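You operate a simulated robot arm through the tools that you are given. There is no shell and no other tool. Be economical: measure what you need, move in short steps, check, and stop when the job is done.

You are at the controls of a simulated robot arm. One attempt, no reset.

## Task
Switch machine No. 1 off, tighten its slack belt and test-run the motor.
Fine: switch off before tightening; after the test red button, then main switch off.

Only the result counts: the job must be done as asked and must still hold three seconds after the hand-in. Knocking over, shifting, dropping, spilling or breaking anything else fails it.

## Robot
A 7-joint arm with a two-finger parallel gripper on a trunk, on a base that drives. Base frame: it is fixed to the floor where the robot stands at the start and does not move with it; the origin is under the middle of the robot, x ahead of it, y to its left, z up. Lengths are in m, angles in degrees, forces in N, time in s.
With the tool pointing down near the work surface it reaches from about 0.1 to 0.54 m from the robot's upright axis, wherever it stands. Its first joint turns from -143.0 to 143.0 degrees. Places, roughly: brake lever [1.1, 0, 1.1]; clamp knob [0.9, -0.4, 1]; clutch lever [0.9, -0.7, 0.9]; counter button [0.9, -0.5, 1.3]; depth knob [1, -0.2, 1.2]; drive belt [0.9, -0.5, 0.8]; foot pedal [0.9, -0.5, 0.1]; green machine [1.1, -0.6, 0.7]; main switch [0.8, 0, 0.7]; tension knob [0.8, -0.8, 0.5]; tuft knob [1, -0.3, 1.3]; wire knob [0.9, -0.4, 1.2]. Payload 3 kg.
The TCP is the grasp point between the finger pads, 0.03 m short of the fingertips. In the tool frame z runs along the fingers and y along their closing line. The gripper opens to 0.11 m. The fingers are 0.02 m wide and 0.01 m thick; the gripper's body (0.048 by 0.112 m) begins 0.055 m behind the TCP.
Orientation is that of the tool frame in the base frame, as [roll, pitch, yaw] about the fixed x, y, z axes, in that order (R = Rz(yaw) Ry(pitch) Rx(roll)). With the fingers straight down and closing along the base's y, the tool's x points along the base's -x, its y along +y and its z along -z.

## Interface
- The arm moves only by the tool send_rows. Its argument "motion" is a list of rows, each an object of numbers (a shift or turn left out is 0, a gripper value left out holds the last): "x", "y", "z": the shift along the tool's x, y, z in units of 25 mm (1.0 is 25 mm); "wx", "wy", "wz": the turn, a rotation vector about the tool's x, y, z in units of 8 degrees (1.0 is 8 degrees); "jaw": the opening, from 0 (shut) to 1 (fully open). In form: [{"x": .., "y": .., "z": .., "wx": .., "wy": .., "wz": .., "jaw": ..}, ...]. A call has 1 to 20 rows; each row shifts and turns the commanded pose from where the row before left it, along the tool's axes as they then stand. A call with a number of a shift or a turn outside -1 to 1 is refused whole. A row lasts 0.2 s, in which the tool goes at most 0.05 m and 8.6 degrees; a call with a longer step from one row to the next is refused whole, and so is a gripper value outside its range. Where a pose cannot be reached the arm comes as near as it can. A force on the tool above 40 N (or 10 N above the force at the start of the call, whichever is more), or a blocked arm, ends the call early, and 0.2 s more pass. The fingers move at their own pace (about 0.108 m/s each) and stop on an object; they squeeze with about 39 N. The grip force told is the motor's: it shows also when the fingers shut on nothing. Time passes only in rows, and 0.2 s behind the last, so rows that do not move let the fingers close. The reply holds the time, the measured pose of the TCP, the force on the tool along the base axes, the opening and the grip force, in the units named above and with some noise, with the torque about the TCP (base axes, N m) and any sound that the robot's microphone picked up, and new pictures: "views" is both (left out), scene, wrist or none.
- Cameras (640 x 400 px; columns grow to the right, rows downward): "scene" is now at [0.1299, -0.0125, 1.5957]; the picture's right is [-0.36, -0.93, 0.00], its down [-0.79, 0.30, -0.53] and it looks along [0.50, -0.19, -0.85] (base axes); focal length 252 px, centre (320, 200). "wrist" rides on the gripper at [0.072, 0.017, -0.103] in the tool frame; the picture's right is [-0.23, 0.97, 0.00], its down [-0.76, -0.18, -0.62] and it looks along [-0.61, -0.14, 0.78] (tool axes); focal length 222 px, centre (320, 200). There is no depth. A picture from a camera that has moved, and an enlarged one, comes with that camera's place and axes in the base frame and with its lens. The place of the scene camera against the robot may be out by one fixed shift of up to 0.025 m in any direction.
- move_column(by): slides the trunk up (or, below 0, down) by that many m; the arm and the scene camera ride with it, the base frame stays. It gives what a move gives, with no picture.
- steer(legs): drives the robot by 1 to 6 legs, each [ahead, left, turn to the left] in m, m and degrees, along the robot's own axes; the way and the turn of a leg run together, so that a leg with both is an arc; at most 1.5 m and 180 degrees a leg. The arm and the cameras ride along, it lands a little off, and it stops where it bumps. It gives what a move gives, and a new picture of the scene camera.
- aim_head(pan, tilt): turns the head with the scene camera to pan (to the left, within 86 degrees either way) and tilt (down, from -29 to 69), counted from straight ahead of the robot. It gives what a move gives, and a new picture of the scene camera.
- zoom(camera, box): a new picture of the part [left, top, right, bottom] of that camera's present view, enlarged. The clock stands still meanwhile.
- sign_off(): hands the job in; it is judged then, once.

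Go step by step. Nothing tells you exact positions but the pictures and the camera data: compare them with the known pose of the tool, close in by small moves and look again before you grip or let go. The budget is 120 turns and 260 pictures, counting those below and the enlarged ones. Unless the task says otherwise, let go and move clear before handing in, and close with one line.

The tools are called after "Emit:" by a JSON object that holds its "name" and its "arguments". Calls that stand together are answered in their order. send_rows: Moves the arm, as the interface text tells. Its arguments: {"type":"object","properties":{"motion":{"type":"array","items":{"type":"object","properties":{"x":{"type":"number"},"y":{"type":"number"},"z":{"type":"number"},"wx":{"type":"number"},"wy":{"type":"number"},"wz":{"type":"number"},"jaw":{"type":"number"}}}},"views":{"type":"string","enum":["both","scene","wrist","none"]}},"required":["motion"]} The other tools are called the same way: move_column (by) slides the trunk up or down; steer (legs) drives the base; aim_head (pan, tilt) turns the head that bears the scene camera; zoom (camera, box) takes an enlarged picture of a part of a camera's view; sign_off () hands the job in.

At the start:

```text
time: 0.0
ee_pos: [0.4901, -0.2471, 0.9095]
orientation: [-179.9, 0.0, -179.9]
contact_force: [0.0, 0.6, -0.1]
torque: [-0.01, -0.03, -0.01]
grip_width: 0.11
grasp_force: 0.1
trunk travel left (down, up): [-0.723, 0.167]
robot x, y, heading: [-0.0009, 0.0005, 0.1]
head pan, tilt: [-21.1, 57.8]
```

scene: 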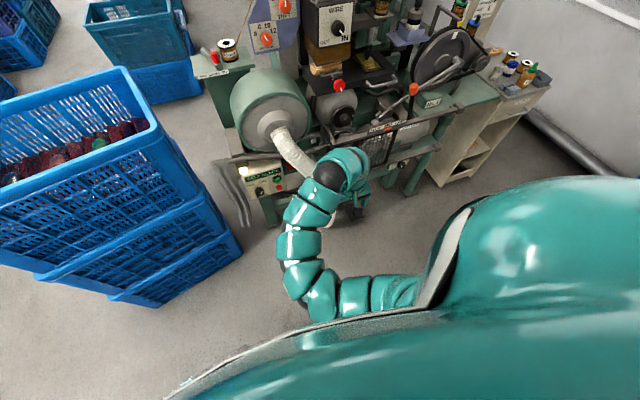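
wrist: 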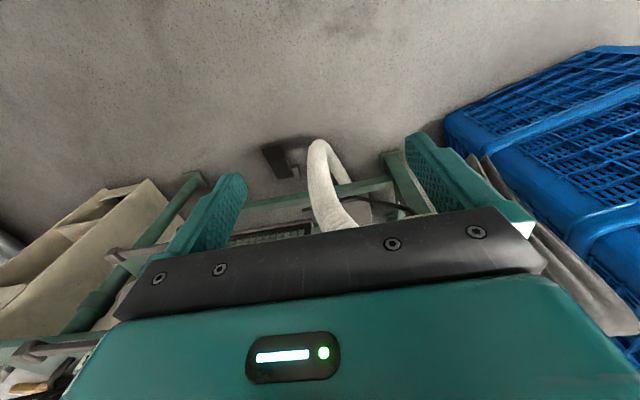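

I see a green machine ahead with a switch box on its left side below. I'll tilt the head up to see the whole machine first.

Emit:
{"name": "aim_head", "arguments": {"pan": -25, "tilt": 35}}

Emit:
{"name": "zoom", "arguments": {"camera": "scene", "box": [160, 100, 480, 300]}}

```text
time: 0.9
ee_pos: [0.4898, -0.2497, 0.9101]
orientation: [180.0, 0.0, -179.9]
contact_force: [-0.2, -0.8, -0.3]
torque: [0.03, 0.0, 0.0]
grip_width: 0.1099
grasp_force: 0.0
trunk travel left (down, up): [-0.723, 0.167]
robot x, y, heading: [0.0, 0.0012, 0.0]
head pan, tilt: [-25.0, 35.0]
camera scene: at [0.1452, -0.0249, 1.6273], right [-0.42, -0.91, 0.0], down [-0.52, 0.24, -0.82], along [0.74, -0.35, -0.57], focal length 252 px, centre (320, 200)
```

scene: 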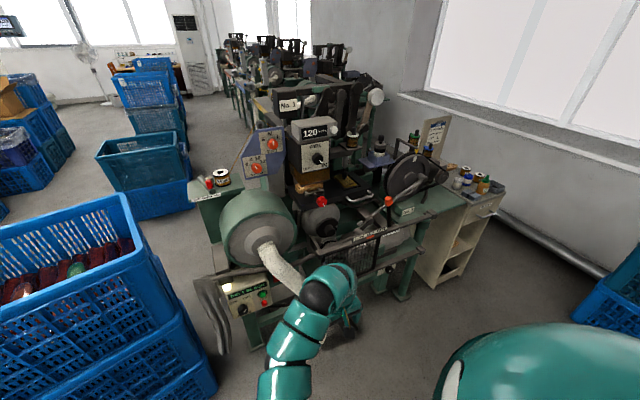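

```text
2.00 times, centred on (320, 200) of scene
camera zoom: at [0.1452, -0.0249, 1.6273], right [-0.42, -0.91, 0.0], down [-0.52, 0.24, -0.82], along [0.74, -0.35, -0.57], focal length 504 px, centre (320, 200)
```

zoom: 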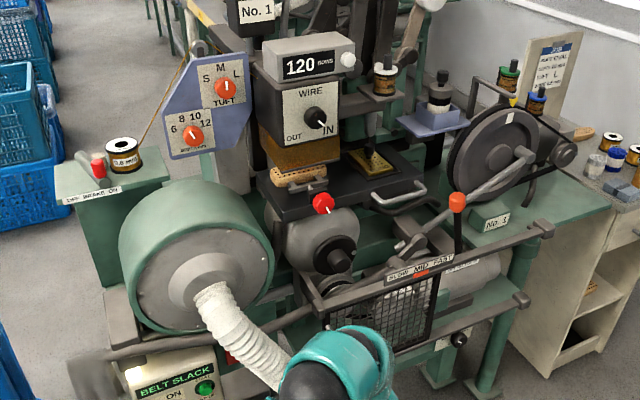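

Emit:
{"name": "zoom", "arguments": {"camera": "scene", "box": [190, 260, 302, 330]}}

Emit:
{"name": "zoom", "arguments": {"camera": "scene", "box": [320, 190, 448, 300]}}

Emit:
{"name": "zoom", "arguments": {"camera": "scene", "box": [360, 120, 530, 225]}}

```text
5.71 times, centred on (246, 295) of scene
camera zoom: at [0.1452, -0.0249, 1.6273], right [-0.42, -0.91, 0.0], down [-0.52, 0.24, -0.82], along [0.74, -0.35, -0.57], focal length 1441 px, centre (743, -343)
```

zoom: 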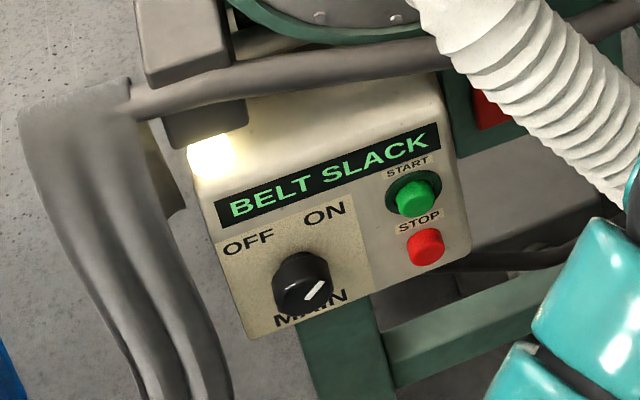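

```text
3.64 times, centred on (384, 245) of scene
camera zoom: at [0.1452, -0.0249, 1.6273], right [-0.42, -0.91, 0.0], down [-0.52, 0.24, -0.82], along [0.74, -0.35, -0.57], focal length 917 px, centre (87, 36)
```

zoom: 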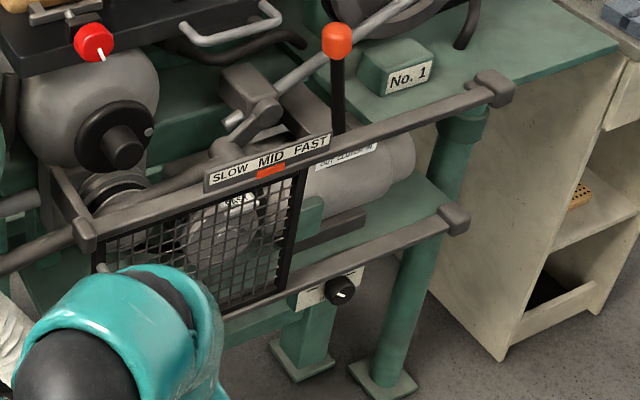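

```text
3.76 times, centred on (445, 172) of scene
camera zoom: at [0.1452, -0.0249, 1.6273], right [-0.42, -0.91, 0.0], down [-0.52, 0.24, -0.82], along [0.74, -0.35, -0.57], focal length 949 px, centre (-151, 304)
```

zoom: 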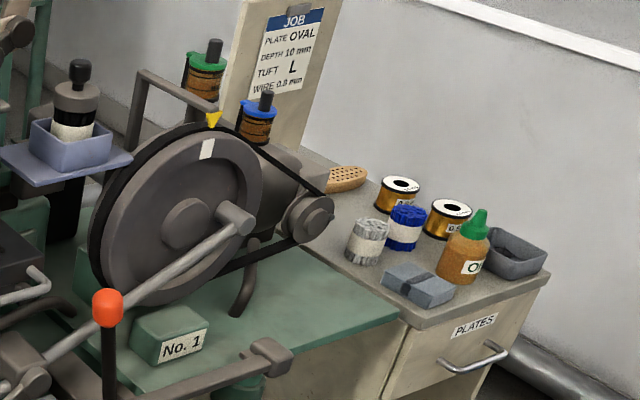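

The switch box (main ON, "BELT SLACK" lit, green START, red STOP) is at about x 0.78, y 0; the tension knob is under the rail on the right. I'll lower the trunk for a second viewpoint and working height.

Emit:
{"name": "move_column", "arguments": {"by": -0.3}}

Emit:
{"name": "aim_head", "arguments": {"pan": -5, "tilt": 35}}

Emit:
{"name": "zoom", "arguments": {"camera": "scene", "box": [240, 170, 400, 270]}}

```text
time: 3.9
ee_pos: [0.4913, -0.2476, 0.6106]
orientation: [180.0, 0.0, -179.9]
contact_force: [-1.2, -1.0, -0.1]
torque: [-0.03, 0.02, 0.01]
grip_width: 0.1101
grasp_force: 0.1
trunk travel left (down, up): [-0.423, 0.467]
robot x, y, heading: [0.0008, -0.002, 0.1]
head pan, tilt: [-25.0, 35.0]
```

```text
time: 4.7
ee_pos: [0.4896, -0.2481, 0.6091]
orientation: [-180.0, -0.1, -179.9]
contact_force: [0.6, -0.4, 0.4]
torque: [-0.05, 0.01, -0.02]
grip_width: 0.1098
grasp_force: 0.1
trunk travel left (down, up): [-0.423, 0.467]
robot x, y, heading: [0.0022, 0.0001, -0.1]
head pan, tilt: [-5.0, 35.0]
camera scene: at [0.1531, 0.0046, 1.3274], right [-0.09, -1.0, 0.0], down [-0.57, 0.05, -0.82], along [0.82, -0.07, -0.57], focal length 252 px, centre (320, 200)
```

scene: 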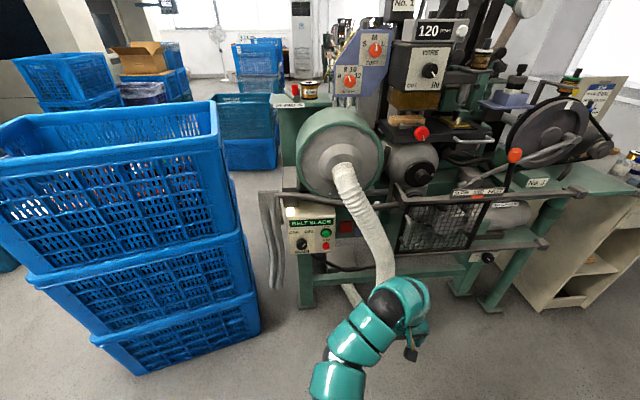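

```text
4.00 times, centred on (320, 220) of scene
camera zoom: at [0.1531, 0.0046, 1.3274], right [-0.09, -1.0, 0.0], down [-0.57, 0.05, -0.82], along [0.82, -0.07, -0.57], focal length 1008 px, centre (320, 120)
```

zoom: 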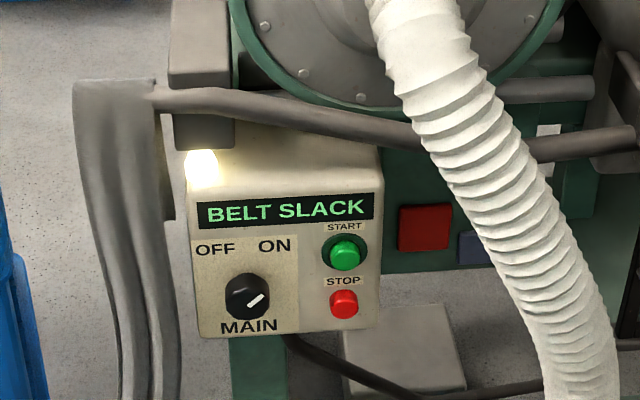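

Knob tip triangulates to about (0.78, 0.01, 0.70), STOP at y≈-0.07, z≈0.70, START just above it. I'll turn the tool to point forward (+x) in place.

Emit:
{"name": "send_rows", "arguments": {"motion": [{"wy": -1}, {"wy": -1}, {"wy": -1}, {"wy": -1}, {"wy": -1}, {"wy": -1}, {"wy": -1}, {"wy": -1}, {"wy": -1}, {"wy": -1}, {"wy": -1}, {"wy": -0.25}, {}]}}

```text
time: 7.5
ee_pos: [0.4917, -0.248, 0.6094]
orientation: [180.0, 11.9, -180.0]
contact_force: [-1.5, 0.3, -0.4]
torque: [-0.01, -0.02, 0.03]
grip_width: 0.1102
grasp_force: 0.2
out of reach, approached as far as the arm can: row 2, 3, 4, 5, 6, 7, 8, 9, 10, 11
trunk travel left (down, up): [-0.423, 0.467]
robot x, y, heading: [-0.0011, -0.0006, 0.1]
head pan, tilt: [-5.0, 35.0]
camera scene: at [0.1531, 0.0046, 1.3274], right [-0.09, -1.0, 0.0], down [-0.57, 0.05, -0.82], along [0.82, -0.07, -0.57], focal length 252 px, centre (320, 200)
camera wrist: at [0.3984, -0.2323, 0.6958], right [0.22, 0.97, 0.05], down [0.62, -0.18, 0.77], along [0.75, -0.14, -0.64], focal length 222 px, centre (320, 200)
```

scene: 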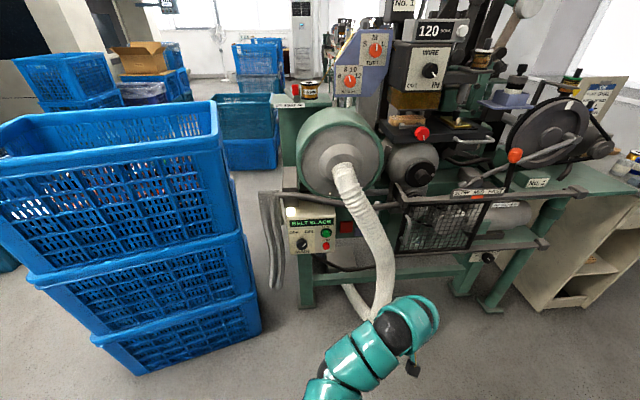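
wrist: 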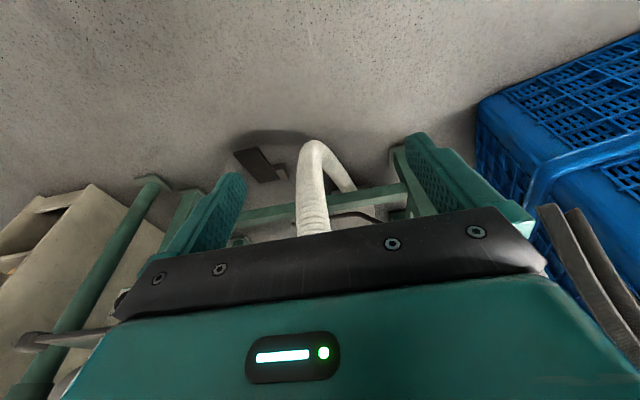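

The forward pose isn't reachable with the TCP held here; I'll back off a bit for room and rotate about the wrist instead.

Emit:
{"name": "steer", "arguments": {"legs": [[-0.25, 0, 0]]}}

Emit:
{"name": "send_rows", "arguments": {"motion": [{"wy": -1, "x": -1}, {"wy": -1, "x": -1}, {"wy": -1, "x": -1}, {"wy": -1, "x": -1}, {"wy": -1, "x": -1}, {"wy": -1, "x": -1}, {"wy": -1, "x": -1}, {"wy": -1, "x": -1}, {"wy": -1, "x": -1}, {"wy": -0.75, "x": -1}, {}]}}

```text
time: 8.8
ee_pos: [0.3981, -0.2488, 0.6094]
orientation: [-180.0, 11.7, -177.6]
contact_force: [0.2, -1.1, -0.3]
torque: [-0.02, 0.03, 0.02]
grip_width: 0.11
grasp_force: 0.1
trunk travel left (down, up): [-0.423, 0.467]
robot x, y, heading: [-0.1013, -0.0228, 2.2]
head pan, tilt: [-5.0, 35.0]
stopped in leg 1: the robot was blocked; the commanded pose is now the measured one
camera scene: at [0.0507, -0.008, 1.3274], right [-0.05, -1.0, 0.0], down [-0.57, 0.03, -0.82], along [0.82, -0.04, -0.57], focal length 252 px, centre (320, 200)
```

scene: 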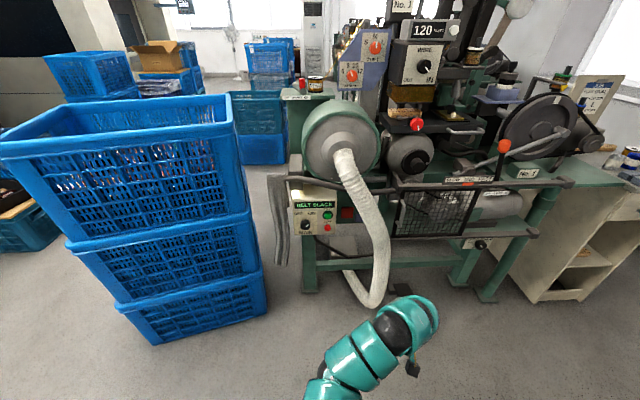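

```text
time: 11.2
ee_pos: [0.5132, -0.2172, 0.8056]
orientation: [179.8, 35.6, -177.6]
contact_force: [-0.3, 0.5, -0.1]
torque: [0.02, -0.01, 0.01]
grip_width: 0.1103
grasp_force: 0.2
out of reach, approached as far as the arm can: row 1, 2, 3, 4, 5, 6, 7, 8, 9
trunk travel left (down, up): [-0.423, 0.467]
robot x, y, heading: [-0.1026, -0.0227, 2.0]
head pan, tilt: [-5.0, 35.0]
camera scene: at [0.0507, -0.0089, 1.3274], right [-0.05, -1.0, 0.0], down [-0.57, 0.03, -0.82], along [0.82, -0.04, -0.57], focal length 252 px, centre (320, 200)
camera wrist: at [0.3916, -0.2058, 0.8466], right [0.15, 0.98, 0.13], down [0.26, -0.17, 0.95], along [0.95, -0.1, -0.28], focal length 222 px, centre (320, 200)
```

scene: 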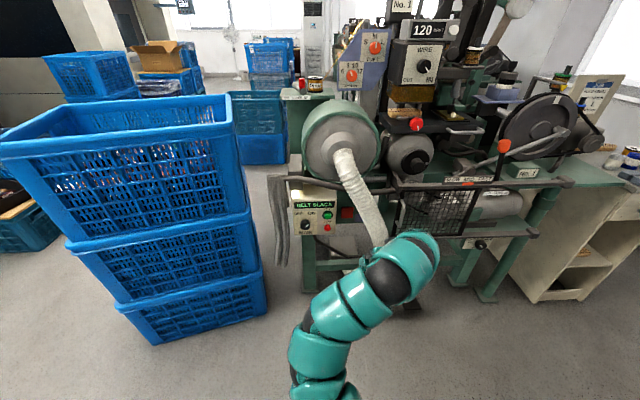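
wrist: 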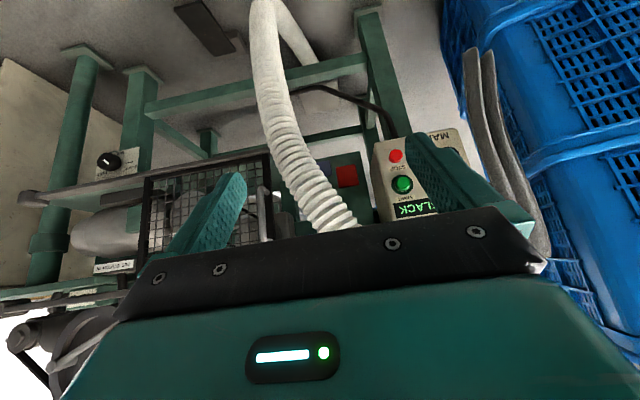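

The hand comes up to 36°; the shoulder is probably too high. I'll lower the trunk more and continue tilting while raising the hand.

Emit:
{"name": "move_column", "arguments": {"by": -0.3}}

Emit:
{"name": "send_rows", "arguments": {"motion": [{"wy": -1, "x": -1}, {"wy": -1, "x": -1}, {"wy": -1, "x": -1}, {"wy": -1, "x": -1}, {"wy": -1, "x": -1}, {"wy": -1, "x": -1}, {}]}}

```text
time: 14.2
ee_pos: [0.5111, -0.2181, 0.506]
orientation: [179.9, 35.5, -177.7]
contact_force: [-0.1, 0.0, 0.4]
torque: [0.0, -0.02, 0.01]
grip_width: 0.1099
grasp_force: 0.2
trunk travel left (down, up): [-0.123, 0.767]
robot x, y, heading: [-0.1061, -0.0201, 2.4]
head pan, tilt: [-5.0, 35.0]
```

```text
time: 15.8
ee_pos: [0.5115, -0.2172, 0.5054]
orientation: [179.9, 35.5, -177.8]
contact_force: [0.2, -1.0, 0.1]
torque: [0.01, -0.01, -0.03]
grip_width: 0.1099
grasp_force: 0.1
out of reach, approached as far as the arm can: row 1, 2, 3, 4, 5, 6
trunk travel left (down, up): [-0.123, 0.767]
robot x, y, heading: [-0.1038, -0.0195, 2.0]
head pan, tilt: [-5.0, 35.0]
camera scene: at [0.0507, -0.0088, 1.0274], right [-0.05, -1.0, 0.0], down [-0.57, 0.03, -0.82], along [0.82, -0.04, -0.57], focal length 252 px, centre (320, 200)
camera wrist: at [0.3915, -0.2058, 0.5465], right [0.15, 0.98, 0.13], down [0.26, -0.17, 0.95], along [0.95, -0.1, -0.28], focal length 222 px, centre (320, 200)
```

scene: 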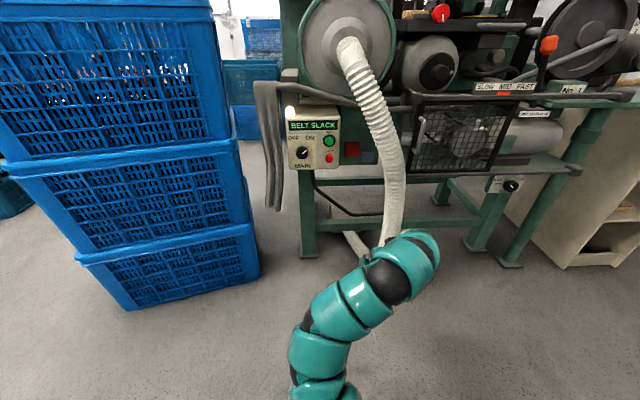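
wrist: 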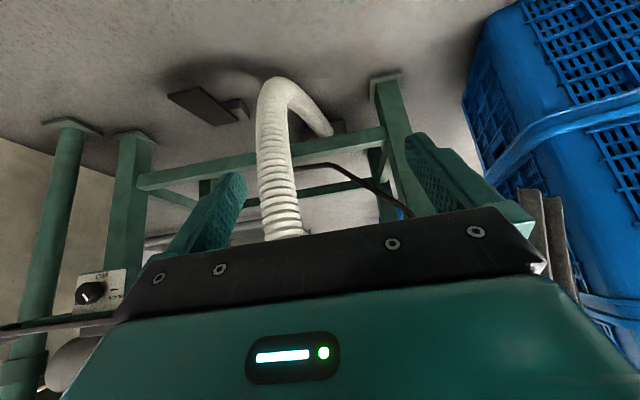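

Testing whether pulling back lets the hand tilt further.

Emit:
{"name": "send_rows", "arguments": {"motion": [{"z": -1}, {"z": -1}, {"z": -1}, {"z": -1}, {"wy": -1}, {"wy": -1}, {"wy": -1}, {"wy": -1}, {}], "views": "none"}}

```text
time: 17.8
ee_pos: [0.4975, -0.2176, 0.5546]
orientation: [179.8, 35.1, -177.8]
contact_force: [-0.4, -0.6, -0.3]
torque: [0.0, -0.02, -0.01]
grip_width: 0.11
grasp_force: 0.0
out of reach, approached as far as the arm can: row 1, 2, 3, 4, 5, 6, 7, 8
trunk travel left (down, up): [-0.123, 0.767]
robot x, y, heading: [-0.1027, -0.0225, 1.9]
head pan, tilt: [-5.0, 35.0]
```

Higher relative to the shoulder seems to allow more tilt; I'll raise the hand and retry.

Emit:
{"name": "send_rows", "arguments": {"motion": [{"x": -0.57, "z": -0.82}, {"x": -0.57, "z": -0.82}, {"x": -0.57, "z": -0.82}, {"x": -0.57, "z": -0.82}, {"x": -0.57, "z": -0.82}, {"x": -0.57, "z": -0.82}, {"wy": -1}, {"wy": -1}, {"wy": -1}, {"wy": -1}, {"wy": -1}, {"wy": -1}, {}], "views": "scene"}}

```text
time: 20.6
ee_pos: [0.4583, -0.1577, 0.6758]
orientation: [-180.0, 43.5, -177.8]
contact_force: [-0.4, 0.6, -0.6]
torque: [0.02, 0.01, -0.02]
grip_width: 0.11
grasp_force: 0.0
out of reach, approached as far as the arm can: row 2, 3, 4, 5, 6, 7, 8, 9, 10, 11, 12
trunk travel left (down, up): [-0.123, 0.767]
robot x, y, heading: [-0.1019, -0.0144, 2.3]
head pan, tilt: [-5.0, 35.0]
camera scene: at [0.0507, -0.0088, 1.0274], right [-0.05, -1.0, 0.0], down [-0.57, 0.03, -0.82], along [0.82, -0.04, -0.57], focal length 252 px, centre (320, 200)
```

scene: 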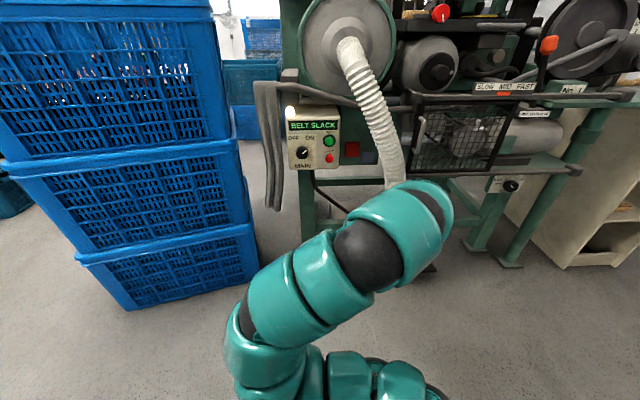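

The arm looks folded rather than stretched, so I'll try extending forward (clear of the hose, toward y≈-0.05) while tilting.

Emit:
{"name": "send_rows", "arguments": {"motion": [{"y": 1}, {"y": 1}, {"y": 1}, {"y": 1}, {"x": -0.72, "z": 0.69}, {"wy": -1, "x": -0.7, "z": 0.7}, {"wy": -1, "x": -0.6, "z": 0.8}, {"wy": -1, "x": -0.5, "z": 0.85}, {"wy": -1, "x": -0.4, "z": 0.9}, {}], "views": "scene"}}

```text
time: 22.8
ee_pos: [0.5758, -0.053, 0.675]
orientation: [179.9, 75.5, -177.9]
contact_force: [0.9, 0.0, -0.5]
torque: [0.0, 0.02, 0.01]
grip_width: 0.11
grasp_force: 0.0
trunk travel left (down, up): [-0.123, 0.767]
robot x, y, heading: [-0.1025, -0.0211, 2.3]
head pan, tilt: [-5.0, 35.0]
camera scene: at [0.0507, -0.0088, 1.0274], right [-0.05, -1.0, 0.0], down [-0.57, 0.03, -0.82], along [0.82, -0.04, -0.57], focal length 252 px, centre (320, 200)
```

scene: 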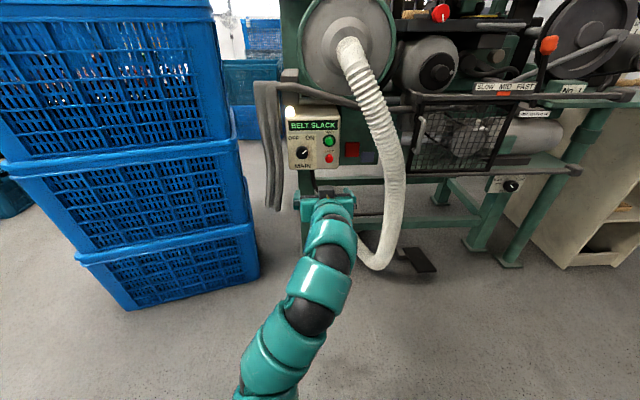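

Now the tool points forward. I'll finish the tilt and shift toward the knob's y, then look.

Emit:
{"name": "send_rows", "arguments": {"motion": [{"wy": -0.9, "y": 0.7}, {"wy": -0.9, "y": 0.7}, {"y": 0.7}, {}]}}

Emit:
{"name": "zoom", "arguments": {"camera": "scene", "box": [260, 90, 380, 220]}}

```text
time: 23.8
ee_pos: [0.5763, -0.0009, 0.6747]
orientation: [179.7, 89.9, -178.2]
contact_force: [0.2, -0.3, -0.8]
torque: [0.0, -0.02, -0.03]
grip_width: 0.11
grasp_force: 0.2
trunk travel left (down, up): [-0.123, 0.767]
robot x, y, heading: [-0.1001, -0.0175, 2.0]
head pan, tilt: [-5.0, 35.0]
camera scene: at [0.0506, -0.0088, 1.0274], right [-0.05, -1.0, 0.0], down [-0.57, 0.03, -0.82], along [0.82, -0.04, -0.57], focal length 252 px, centre (320, 200)
camera wrist: at [0.4719, 0.0115, 0.6028], right [-0.04, 0.97, 0.23], down [-0.61, -0.2, 0.76], along [0.79, -0.11, 0.61], focal length 222 px, centre (320, 200)
```

scene: 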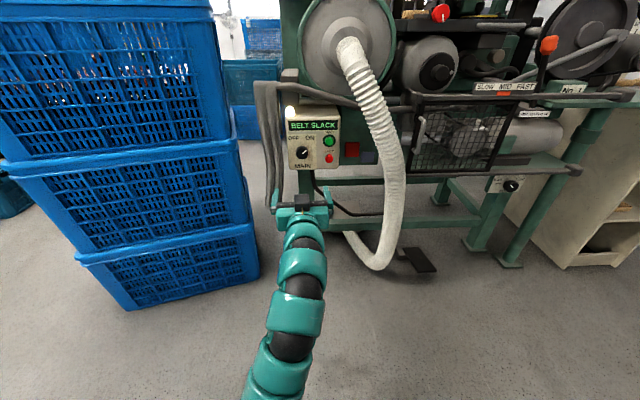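
wrist: 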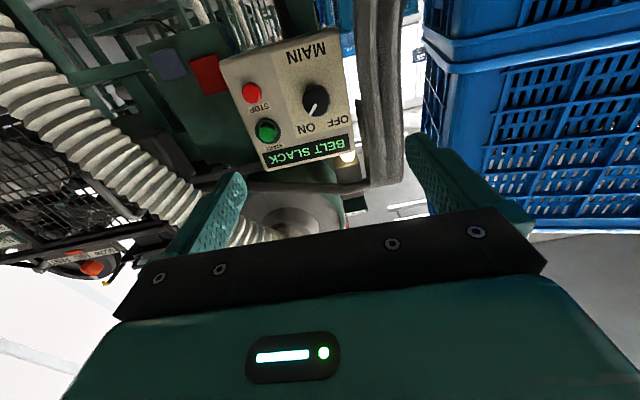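

```text
3.08 times, centred on (320, 155) of scene
camera zoom: at [0.0506, -0.0088, 1.0274], right [-0.05, -1.0, 0.0], down [-0.57, 0.03, -0.82], along [0.82, -0.04, -0.57], focal length 776 px, centre (320, 338)
```

zoom: 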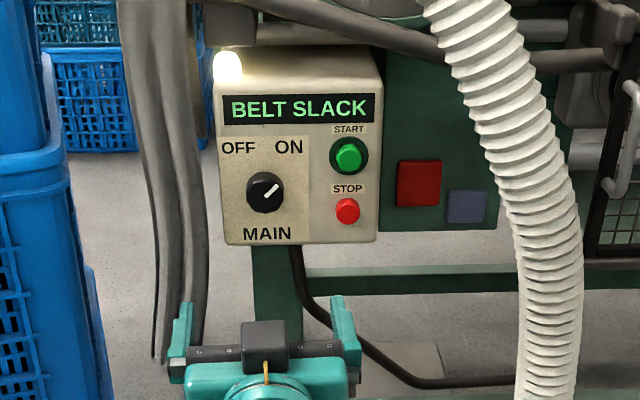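

The wrist camera puts the main knob at about y 0.002, z 0.68, tip x≈0.78-0.79. I'll partly close the jaw, pre-rotate 45° clockwise and approach to x≈0.70.

Emit:
{"name": "send_rows", "arguments": {"motion": [{"x": -0.25, "y": 0.12, "wz": 0.95, "jaw": 0.6}, {"wz": 0.95}, {"wz": 0.95}, {"wz": 0.95}, {"wz": 0.95}, {"wz": 0.95}, {"z": 1}, {"z": 1}, {"z": 1}, {"z": 1}, {"z": 1}, {}]}}

Emit:
{"name": "zoom", "arguments": {"camera": "scene", "box": [260, 90, 380, 220]}}

```text
time: 26.4
ee_pos: [0.7023, 0.0055, 0.6819]
orientation: [90.1, 44.5, 92.3]
contact_force: [0.1, 0.3, -0.5]
torque: [0.01, 0.0, -0.01]
grip_width: 0.0661
grasp_force: 0.2
trunk travel left (down, up): [-0.123, 0.767]
robot x, y, heading: [-0.101, -0.0225, 2.2]
head pan, tilt: [-5.0, 35.0]
camera scene: at [0.0507, -0.0088, 1.0274], right [-0.05, -1.0, 0.0], down [-0.57, 0.03, -0.82], along [0.82, -0.04, -0.57], focal length 252 px, centre (320, 200)
camera wrist: at [0.5956, 0.0648, 0.6445], right [-0.02, 0.52, 0.85], down [-0.6, -0.69, 0.41], along [0.8, -0.5, 0.32], focal length 222 px, centre (320, 200)
```

scene: 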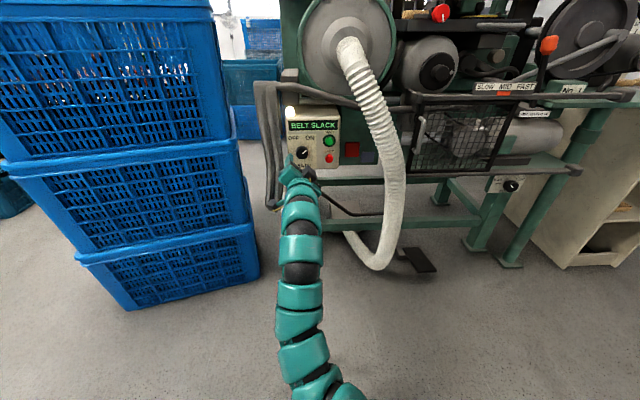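
wrist: 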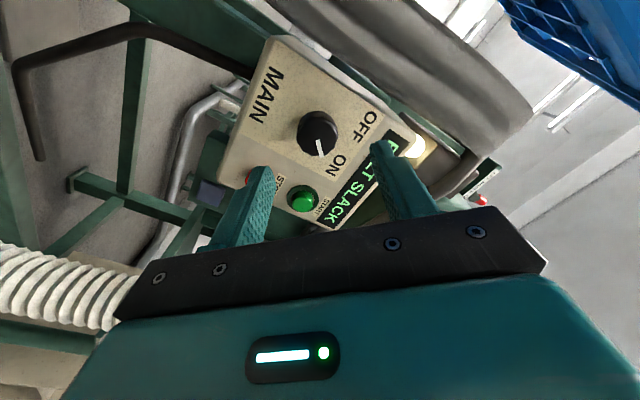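

```text
3.08 times, centred on (320, 155) of scene
camera zoom: at [0.0507, -0.0088, 1.0274], right [-0.05, -1.0, 0.0], down [-0.57, 0.03, -0.82], along [0.82, -0.04, -0.57], focal length 776 px, centre (320, 338)
```

zoom: 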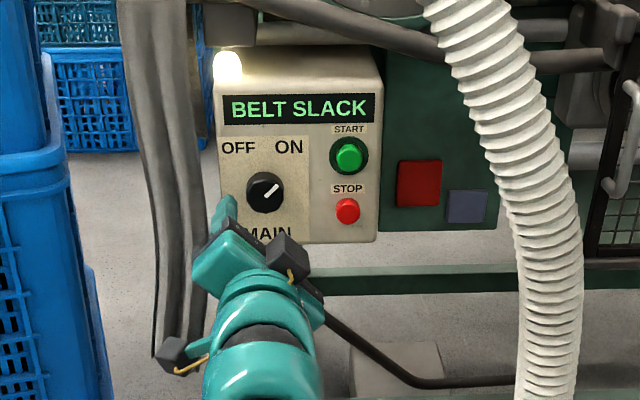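

Knob estimate: (≈0.78, 0.002, 0.683). I'll correct the 2° yaw, and advance to TCP x≈0.757.

Emit:
{"name": "send_rows", "arguments": {"motion": [{"x": -0.08, "y": -0.06, "wx": 0.2, "wy": -0.2}, {"z": 0.75}, {"z": 0.75}, {"z": 0.7}, {}]}}

Emit:
{"name": "zoom", "arguments": {"camera": "scene", "box": [270, 100, 360, 190]}}

```text
time: 27.6
ee_pos: [0.7594, 0.002, 0.6811]
orientation: [90.2, 44.4, 90.0]
contact_force: [0.1, 0.3, 0.4]
torque: [0.0, 0.0, 0.0]
grip_width: 0.0662
grasp_force: 0.0
trunk travel left (down, up): [-0.123, 0.767]
robot x, y, heading: [-0.1018, -0.0144, 2.0]
head pan, tilt: [-5.0, 35.0]
camera scene: at [0.0507, -0.0088, 1.0274], right [-0.05, -1.0, 0.0], down [-0.57, 0.03, -0.82], along [0.82, -0.04, -0.57], focal length 252 px, centre (320, 200)
camera wrist: at [0.6545, 0.0655, 0.6432], right [0.0, 0.52, 0.85], down [-0.62, -0.67, 0.41], along [0.78, -0.53, 0.32], focal length 222 px, centre (320, 200)
```

scene: 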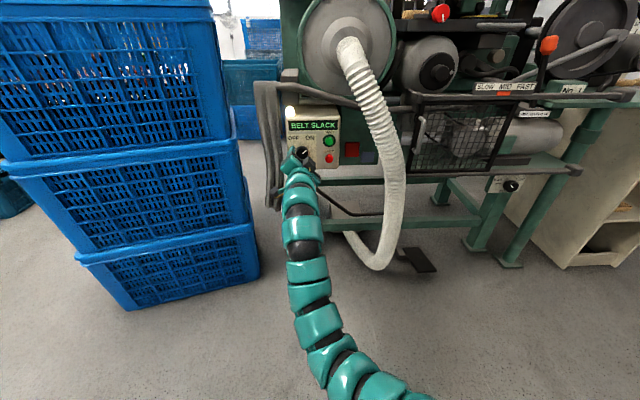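
wrist: 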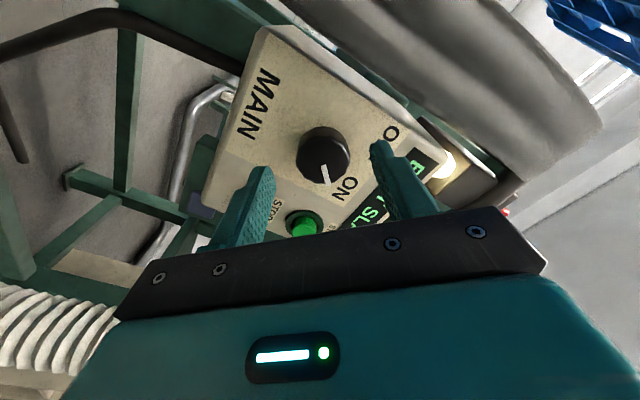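

```text
4.44 times, centred on (315, 145) of scene
camera zoom: at [0.0507, -0.0088, 1.0274], right [-0.05, -1.0, 0.0], down [-0.57, 0.03, -0.82], along [0.82, -0.04, -0.57], focal length 1121 px, centre (342, 444)
```

zoom: 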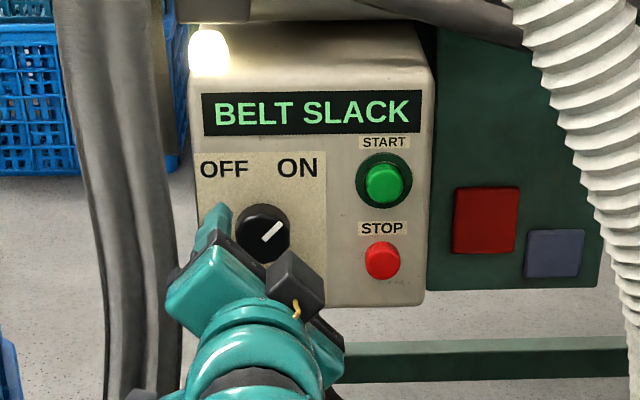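

The knob face is at x≈0.795, and slightly higher (z≈0.687). Nudging up, advancing 20 mm and closing.

Emit:
{"name": "send_rows", "arguments": {"motion": [{"x": -0.17, "y": 0.17}, {"z": 0.4}, {"z": 0.4}, {}]}}

```text
time: 28.6
ee_pos: [0.7767, 0.0021, 0.686]
orientation: [90.2, 44.4, 89.9]
contact_force: [0.2, -0.1, -0.3]
torque: [0.0, -0.01, -0.01]
grip_width: 0.0658
grasp_force: 0.1
trunk travel left (down, up): [-0.123, 0.767]
robot x, y, heading: [-0.1036, -0.0207, 2.4]
head pan, tilt: [-5.0, 35.0]
camera scene: at [0.0507, -0.0088, 1.0274], right [-0.05, -1.0, 0.0], down [-0.57, 0.03, -0.82], along [0.82, -0.04, -0.57], focal length 252 px, centre (320, 200)
camera wrist: at [0.673, 0.0656, 0.6487], right [0.0, 0.52, 0.85], down [-0.62, -0.67, 0.41], along [0.78, -0.53, 0.32], focal length 222 px, centre (320, 200)
```

scene: 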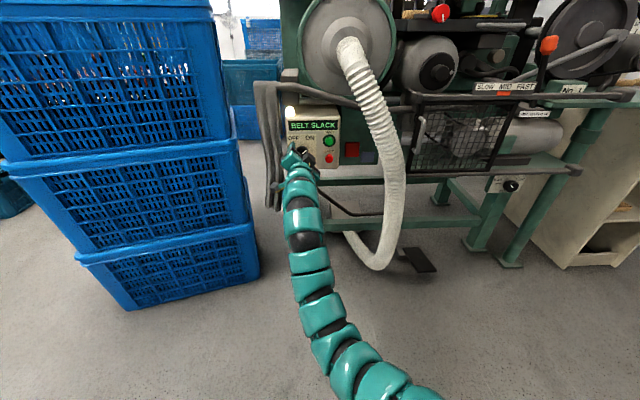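
wrist: 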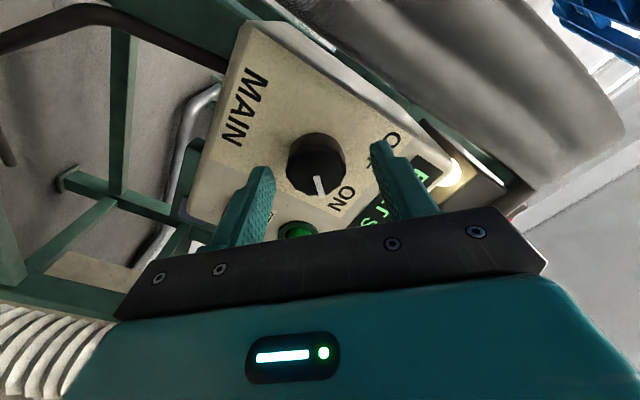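

Knob is between the fingertips with overlap. A few mm deeper, then close.

Emit:
{"name": "send_rows", "arguments": {"motion": [{"z": 0.2}, {"jaw": 0}, {"jaw": 0}, {"jaw": 0}, {}], "views": "wrist"}}

```text
time: 29.8
ee_pos: [0.7821, 0.0005, 0.6861]
orientation: [90.5, 44.4, 90.1]
contact_force: [-17.0, -14.6, -16.6]
torque: [-0.19, 0.16, -0.9]
grip_width: 0.0392
grasp_force: 44.6
trunk travel left (down, up): [-0.123, 0.767]
robot x, y, heading: [-0.1044, -0.0171, 2.3]
head pan, tilt: [-5.0, 35.0]
camera wrist: at [0.6786, 0.0637, 0.6473], right [0.01, 0.52, 0.85], down [-0.62, -0.67, 0.41], along [0.78, -0.54, 0.32], focal length 222 px, centre (320, 200)
```

wrist: 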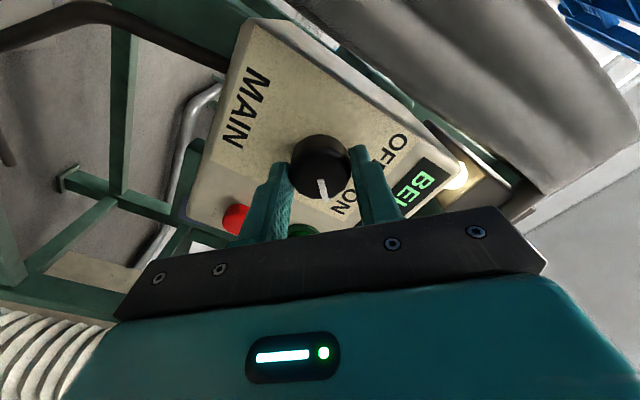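

Gripped (0.039 m). Relax the side load slightly and turn 90° counter-clockwise.

Emit:
{"name": "send_rows", "arguments": {"motion": [{"y": -0.1}, {"wz": -1}, {"wz": -1}, {"wz": -1}, {"wz": -1}, {"wz": -1}, {"wz": -1}, {"wz": -1}, {"wz": -1}, {"wz": -1}, {"wz": -1}, {"wz": -1}, {"wz": -0.25}, {}]}}

Emit:
{"name": "zoom", "arguments": {"camera": "scene", "box": [270, 100, 360, 190]}}

```text
time: 31.6
ee_pos: [0.7822, -0.0007, 0.6859]
orientation: [-90.8, 78.6, -90.9]
contact_force: [-9.9, -3.0, -3.1]
torque: [-0.03, -0.7, -0.31]
grip_width: 0.0392
grasp_force: 45.5
trunk travel left (down, up): [-0.123, 0.767]
robot x, y, heading: [-0.1046, -0.0232, 2.3]
head pan, tilt: [-5.0, 35.0]
stopped in row 9: the force on the tool passed its limit at 42 N (the readings are from after the stop); the commanded pose is now the measured one
camera scene: at [0.0502, -0.0093, 1.0277], right [-0.05, -1.0, 0.0], down [-0.57, 0.03, -0.82], along [0.82, -0.04, -0.57], focal length 252 px, centre (320, 200)
camera wrist: at [0.6783, 0.0023, 0.6113], right [0.0, 1.0, 0.03], down [-0.62, -0.02, 0.78], along [0.78, -0.02, 0.62], focal length 222 px, centre (320, 200)
```

scene: 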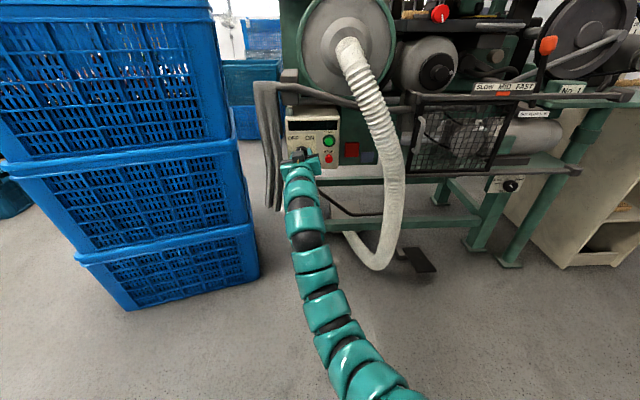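
wrist: 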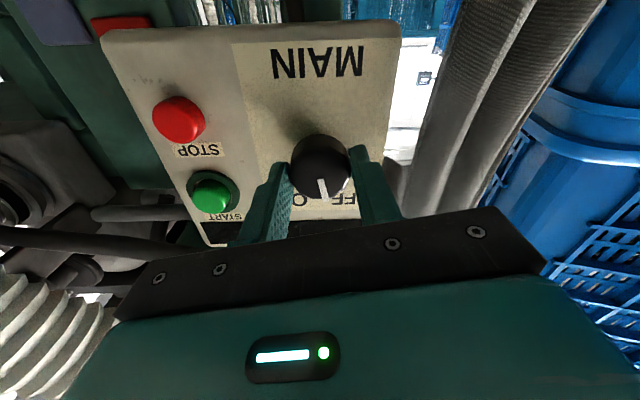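

```text
4.44 times, centred on (315, 145) of scene
camera zoom: at [0.0502, -0.0093, 1.0277], right [-0.05, -1.0, 0.0], down [-0.57, 0.03, -0.82], along [0.82, -0.04, -0.57], focal length 1121 px, centre (342, 444)
```

zoom: 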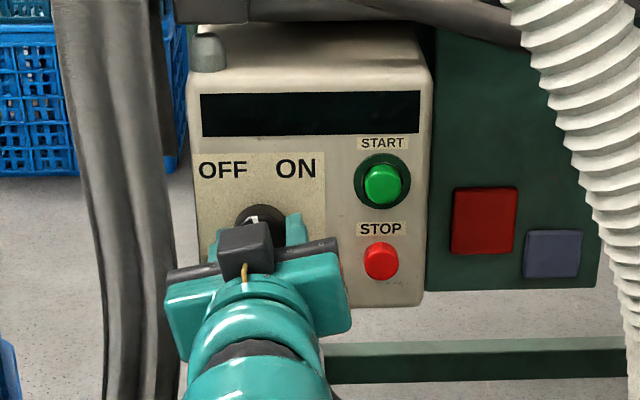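

The panel display went dark, so main appears off after ~57°. I'll open and back off to see the pointer.

Emit:
{"name": "send_rows", "arguments": {"motion": [{"jaw": 0.6}, {"jaw": 0.6}, {"z": -1}, {"z": -1}, {"z": -1}, {"z": -1}, {"x": 1}, {"x": 1}, {}], "views": "none"}}

Emit:
{"name": "zoom", "arguments": {"camera": "scene", "box": [270, 100, 360, 190]}}

Emit:
{"name": "zoom", "arguments": {"camera": "wrist", "box": [200, 0, 440, 200]}}

```text
time: 33.6
ee_pos: [0.6813, -0.0091, 0.6336]
orientation: [-90.8, 78.6, -90.9]
contact_force: [0.5, 0.3, 0.4]
torque: [0.01, 0.01, -0.01]
grip_width: 0.0662
grasp_force: 0.1
trunk travel left (down, up): [-0.123, 0.767]
robot x, y, heading: [-0.1036, -0.0235, 2.0]
head pan, tilt: [-5.0, 35.0]
```

```text
4.44 times, centred on (315, 145) of scene
camera zoom: at [0.0506, -0.0089, 1.0274], right [-0.05, -1.0, 0.0], down [-0.57, 0.03, -0.82], along [0.82, -0.04, -0.57], focal length 1121 px, centre (342, 444)
```

zoom: 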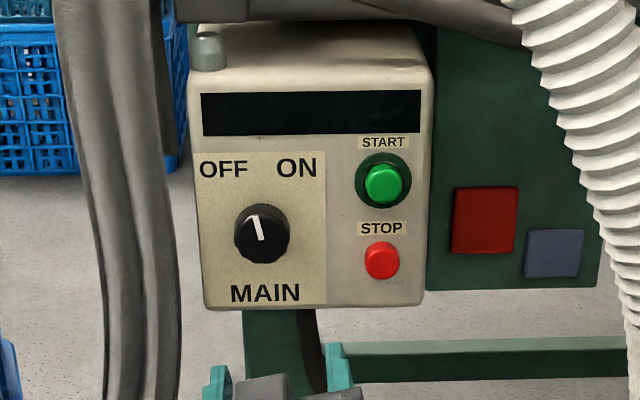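

```text
2.00 times, centred on (320, 100) of wrist
camera zoom: at [0.578, -0.0076, 0.5607], right [0.0, 1.0, 0.03], down [-0.62, -0.02, 0.78], along [0.78, -0.02, 0.62], focal length 444 px, centre (320, 400)
```

zoom: 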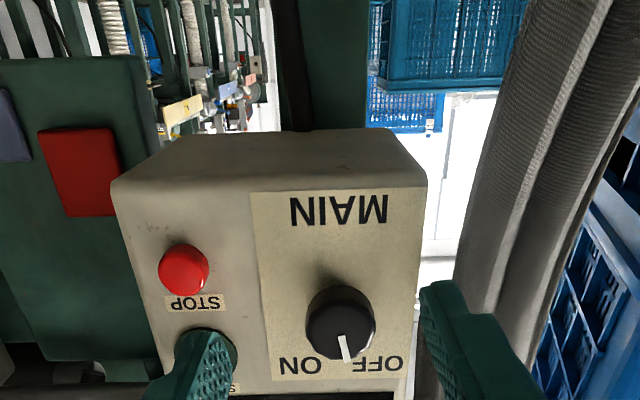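

Pointer stands ~12° left of vertical, not fully at OFF (~-40°). I'll regrip with a pre-rotation and finish the turn.

Emit:
{"name": "send_rows", "arguments": {"motion": [{"x": -1}, {"x": -1}, {"wz": 1}, {"wz": 1}, {"z": 1}, {"z": 1}, {"z": 1}, {"z": 1}, {"jaw": 0}, {"jaw": 0}, {"jaw": 0}, {}], "views": "wrist"}}

```text
time: 36.2
ee_pos: [0.783, -0.0007, 0.684]
orientation: [92.8, 85.5, 92.6]
contact_force: [4.5, -4.6, -0.8]
torque: [0.03, -0.41, -0.19]
grip_width: 0.0392
grasp_force: 45.2
trunk travel left (down, up): [-0.123, 0.767]
robot x, y, heading: [-0.1013, -0.0202, 2.0]
head pan, tilt: [-5.0, 35.0]
camera wrist: at [0.6786, 0.0228, 0.6139], right [0.0, 0.95, 0.31], down [-0.62, -0.24, 0.75], along [0.78, -0.19, 0.59], focal length 222 px, centre (320, 200)
```

wrist: 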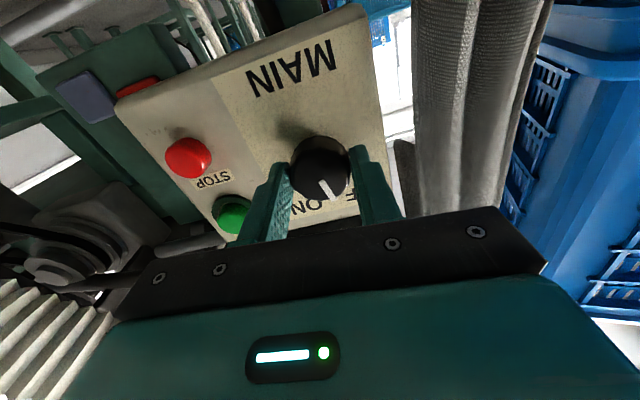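

Emit:
{"name": "send_rows", "arguments": {"motion": [{"wz": -0.6}, {"wz": -0.6}, {"wz": -0.6}, {"wz": -0.6}, {"wz": -0.6}, {"wz": -0.6}, {}], "views": "none"}}

Emit:
{"name": "zoom", "arguments": {"camera": "wrist", "box": [200, 50, 440, 250]}}

```text
time: 37.8
ee_pos: [0.7823, 0.0001, 0.6842]
orientation: [-90.7, 65.8, -90.7]
contact_force: [-0.1, -11.1, -2.1]
torque: [-0.06, 0.68, -0.64]
grip_width: 0.0393
grasp_force: 45.2
trunk travel left (down, up): [-0.123, 0.767]
robot x, y, heading: [-0.1032, -0.0169, 2.3]
head pan, tilt: [-5.0, 35.0]
```

```text
2.00 times, centred on (320, 150) of wrist
camera zoom: at [0.6785, -0.0146, 0.6119], right [0.0, 0.98, -0.19], down [-0.62, 0.15, 0.77], along [0.78, 0.12, 0.61], focal length 444 px, centre (320, 300)
```

zoom: 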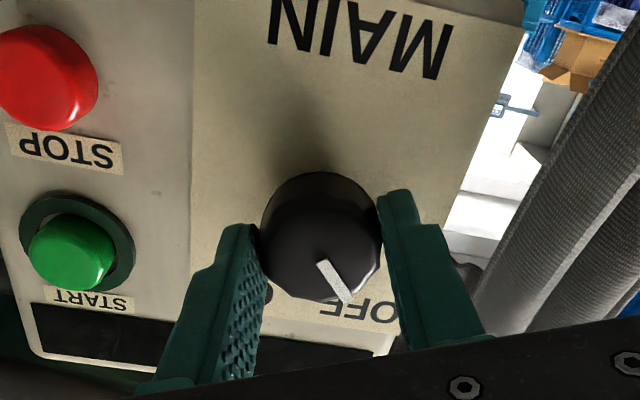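

Emit:
{"name": "send_rows", "arguments": {"motion": [{"jaw": 0.6}, {"jaw": 0.6}, {"z": -1}, {"z": -1}, {"z": -1}, {"z": -1}, {"x": 1}, {"x": 1}, {}], "views": "none"}}

Emit:
{"name": "zoom", "arguments": {"camera": "scene", "box": [270, 100, 360, 190]}}

Emit:
{"name": "zoom", "arguments": {"camera": "scene", "box": [440, 80, 600, 200]}}

```text
time: 39.8
ee_pos: [0.6816, -0.0198, 0.6423]
orientation: [-90.6, 65.9, -90.6]
contact_force: [-0.3, 0.2, -0.2]
torque: [-0.02, 0.01, 0.03]
grip_width: 0.0661
grasp_force: 0.1
trunk travel left (down, up): [-0.123, 0.767]
robot x, y, heading: [-0.1041, -0.0228, 2.1]
head pan, tilt: [-5.0, 35.0]
```

```text
4.44 times, centred on (315, 145) of scene
camera zoom: at [0.0506, -0.0089, 1.0274], right [-0.05, -1.0, 0.0], down [-0.57, 0.03, -0.82], along [0.82, -0.04, -0.57], focal length 1121 px, centre (342, 444)
```

zoom: 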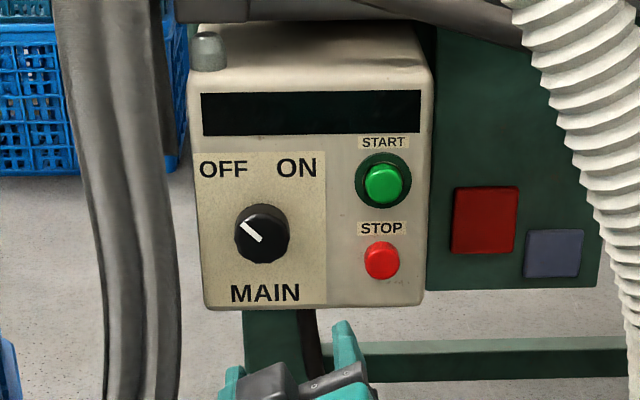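

```text
3.33 times, centred on (520, 140) of scene
camera zoom: at [0.0506, -0.0089, 1.0274], right [-0.05, -1.0, 0.0], down [-0.57, 0.03, -0.82], along [0.82, -0.04, -0.57], focal length 840 px, centre (-347, 400)
```

zoom: 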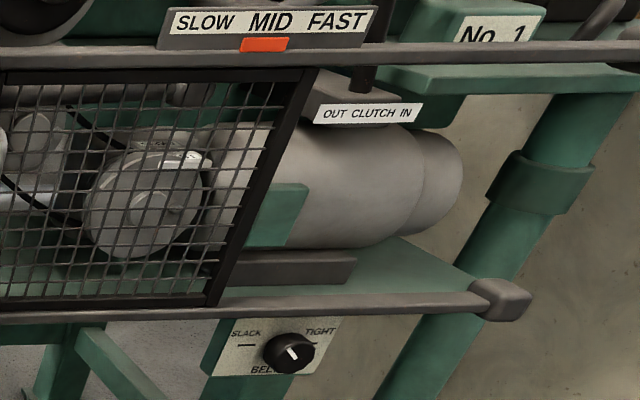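

Main is at OFF, display dark. The belt knob (SLACK…TIGHT, clockwise) is at about (0.81, -0.75, 0.52). I'll retract the hand, then strafe right past the hose.

Emit:
{"name": "send_rows", "arguments": {"motion": [{"z": -1}, {"z": -1}, {"z": -1}, {"z": -1}, {"z": -0.6}, {}], "views": "none"}}

Emit:
{"name": "steer", "arguments": {"legs": [[0, -0.35, -1], [0, -0.35, -1]]}}

```text
time: 41.2
ee_pos: [0.5673, -0.0191, 0.6406]
orientation: [-90.4, 65.9, -90.6]
contact_force: [-0.2, 0.1, 0.7]
torque: [0.01, -0.03, -0.01]
grip_width: 0.0659
grasp_force: 0.0
trunk travel left (down, up): [-0.123, 0.767]
robot x, y, heading: [-0.103, -0.0145, 2.2]
head pan, tilt: [-5.0, 35.0]
```

```text
time: 45.4
ee_pos: [0.583, -0.7397, 0.6404]
orientation: [-90.6, 65.7, -92.3]
contact_force: [-0.3, 0.1, 0.6]
torque: [-0.02, -0.03, 0.02]
grip_width: 0.0657
grasp_force: 0.0
trunk travel left (down, up): [-0.123, 0.767]
robot x, y, heading: [-0.0845, -0.7205, 0.4]
head pan, tilt: [-5.0, 35.0]
camera scene: at [0.0675, -0.7146, 1.0274], right [-0.08, -1.0, 0.0], down [-0.57, 0.04, -0.82], along [0.82, -0.06, -0.57], focal length 252 px, centre (320, 200)
```

scene: 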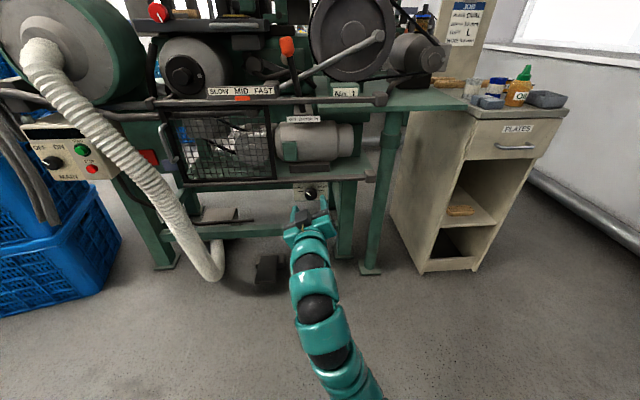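

Emit:
{"name": "zoom", "arguments": {"camera": "scene", "box": [250, 80, 370, 220]}}

Emit:
{"name": "zoom", "arguments": {"camera": "scene", "box": [280, 175, 340, 215]}}

Emit:
{"name": "move_column", "arguments": {"by": -0.115}}

Emit:
{"name": "zoom", "arguments": {"camera": "wrist", "box": [0, 0, 640, 400]}}

```text
2.86 times, centred on (310, 150) of scene
camera zoom: at [0.0675, -0.7146, 1.0274], right [-0.08, -1.0, 0.0], down [-0.57, 0.04, -0.82], along [0.82, -0.06, -0.57], focal length 720 px, centre (349, 343)
```

zoom: 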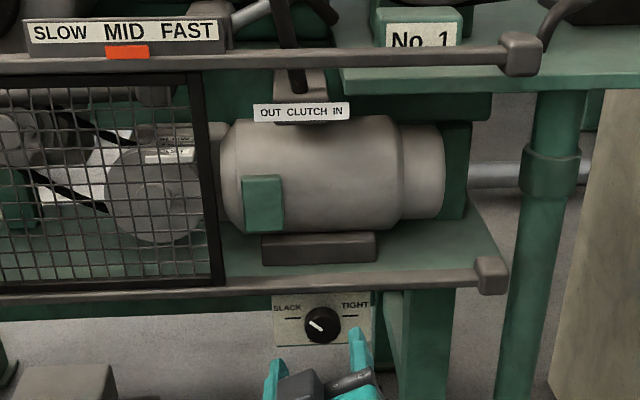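

```text
10.00 times, centred on (310, 195) of scene
camera zoom: at [0.0675, -0.7146, 1.0274], right [-0.08, -1.0, 0.0], down [-0.57, 0.04, -0.82], along [0.82, -0.06, -0.57], focal length 2521 px, centre (420, 250)
```

zoom: 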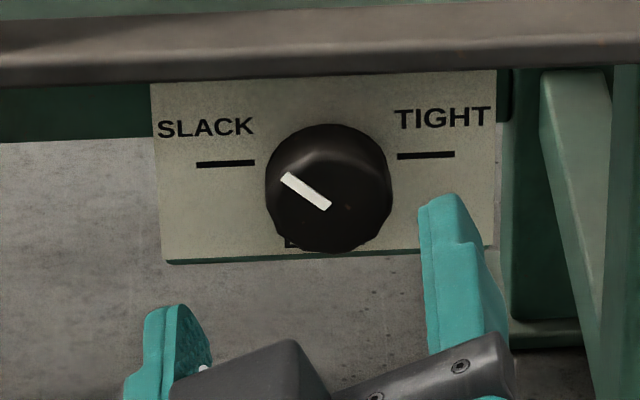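

```text
time: 47.0
ee_pos: [0.584, -0.7445, 0.5691]
orientation: [-89.2, 65.8, -91.5]
contact_force: [0.0, -1.2, -0.1]
torque: [-0.01, -0.03, -0.01]
grip_width: 0.066
grasp_force: 0.0
trunk travel left (down, up): [-0.045, 0.845]
robot x, y, heading: [-0.0849, -0.7157, 0.7]
head pan, tilt: [-5.0, 35.0]
stopped: the arm was blocked; the commanded pose is now the measured one
```

```text
1.00 times, centred on (320, 200) of wrist (not enlarged: the box is as wide or as high as the picture)
camera zoom: at [0.4798, -0.7545, 0.496], right [0.04, 0.98, -0.19], down [-0.62, 0.17, 0.76], along [0.78, 0.09, 0.62], focal length 222 px, centre (320, 200)
```

zoom: 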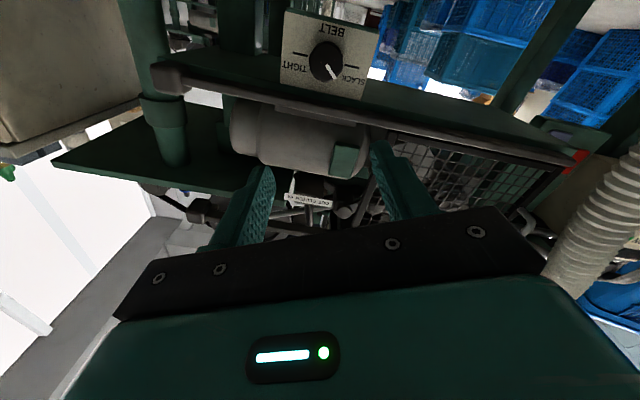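

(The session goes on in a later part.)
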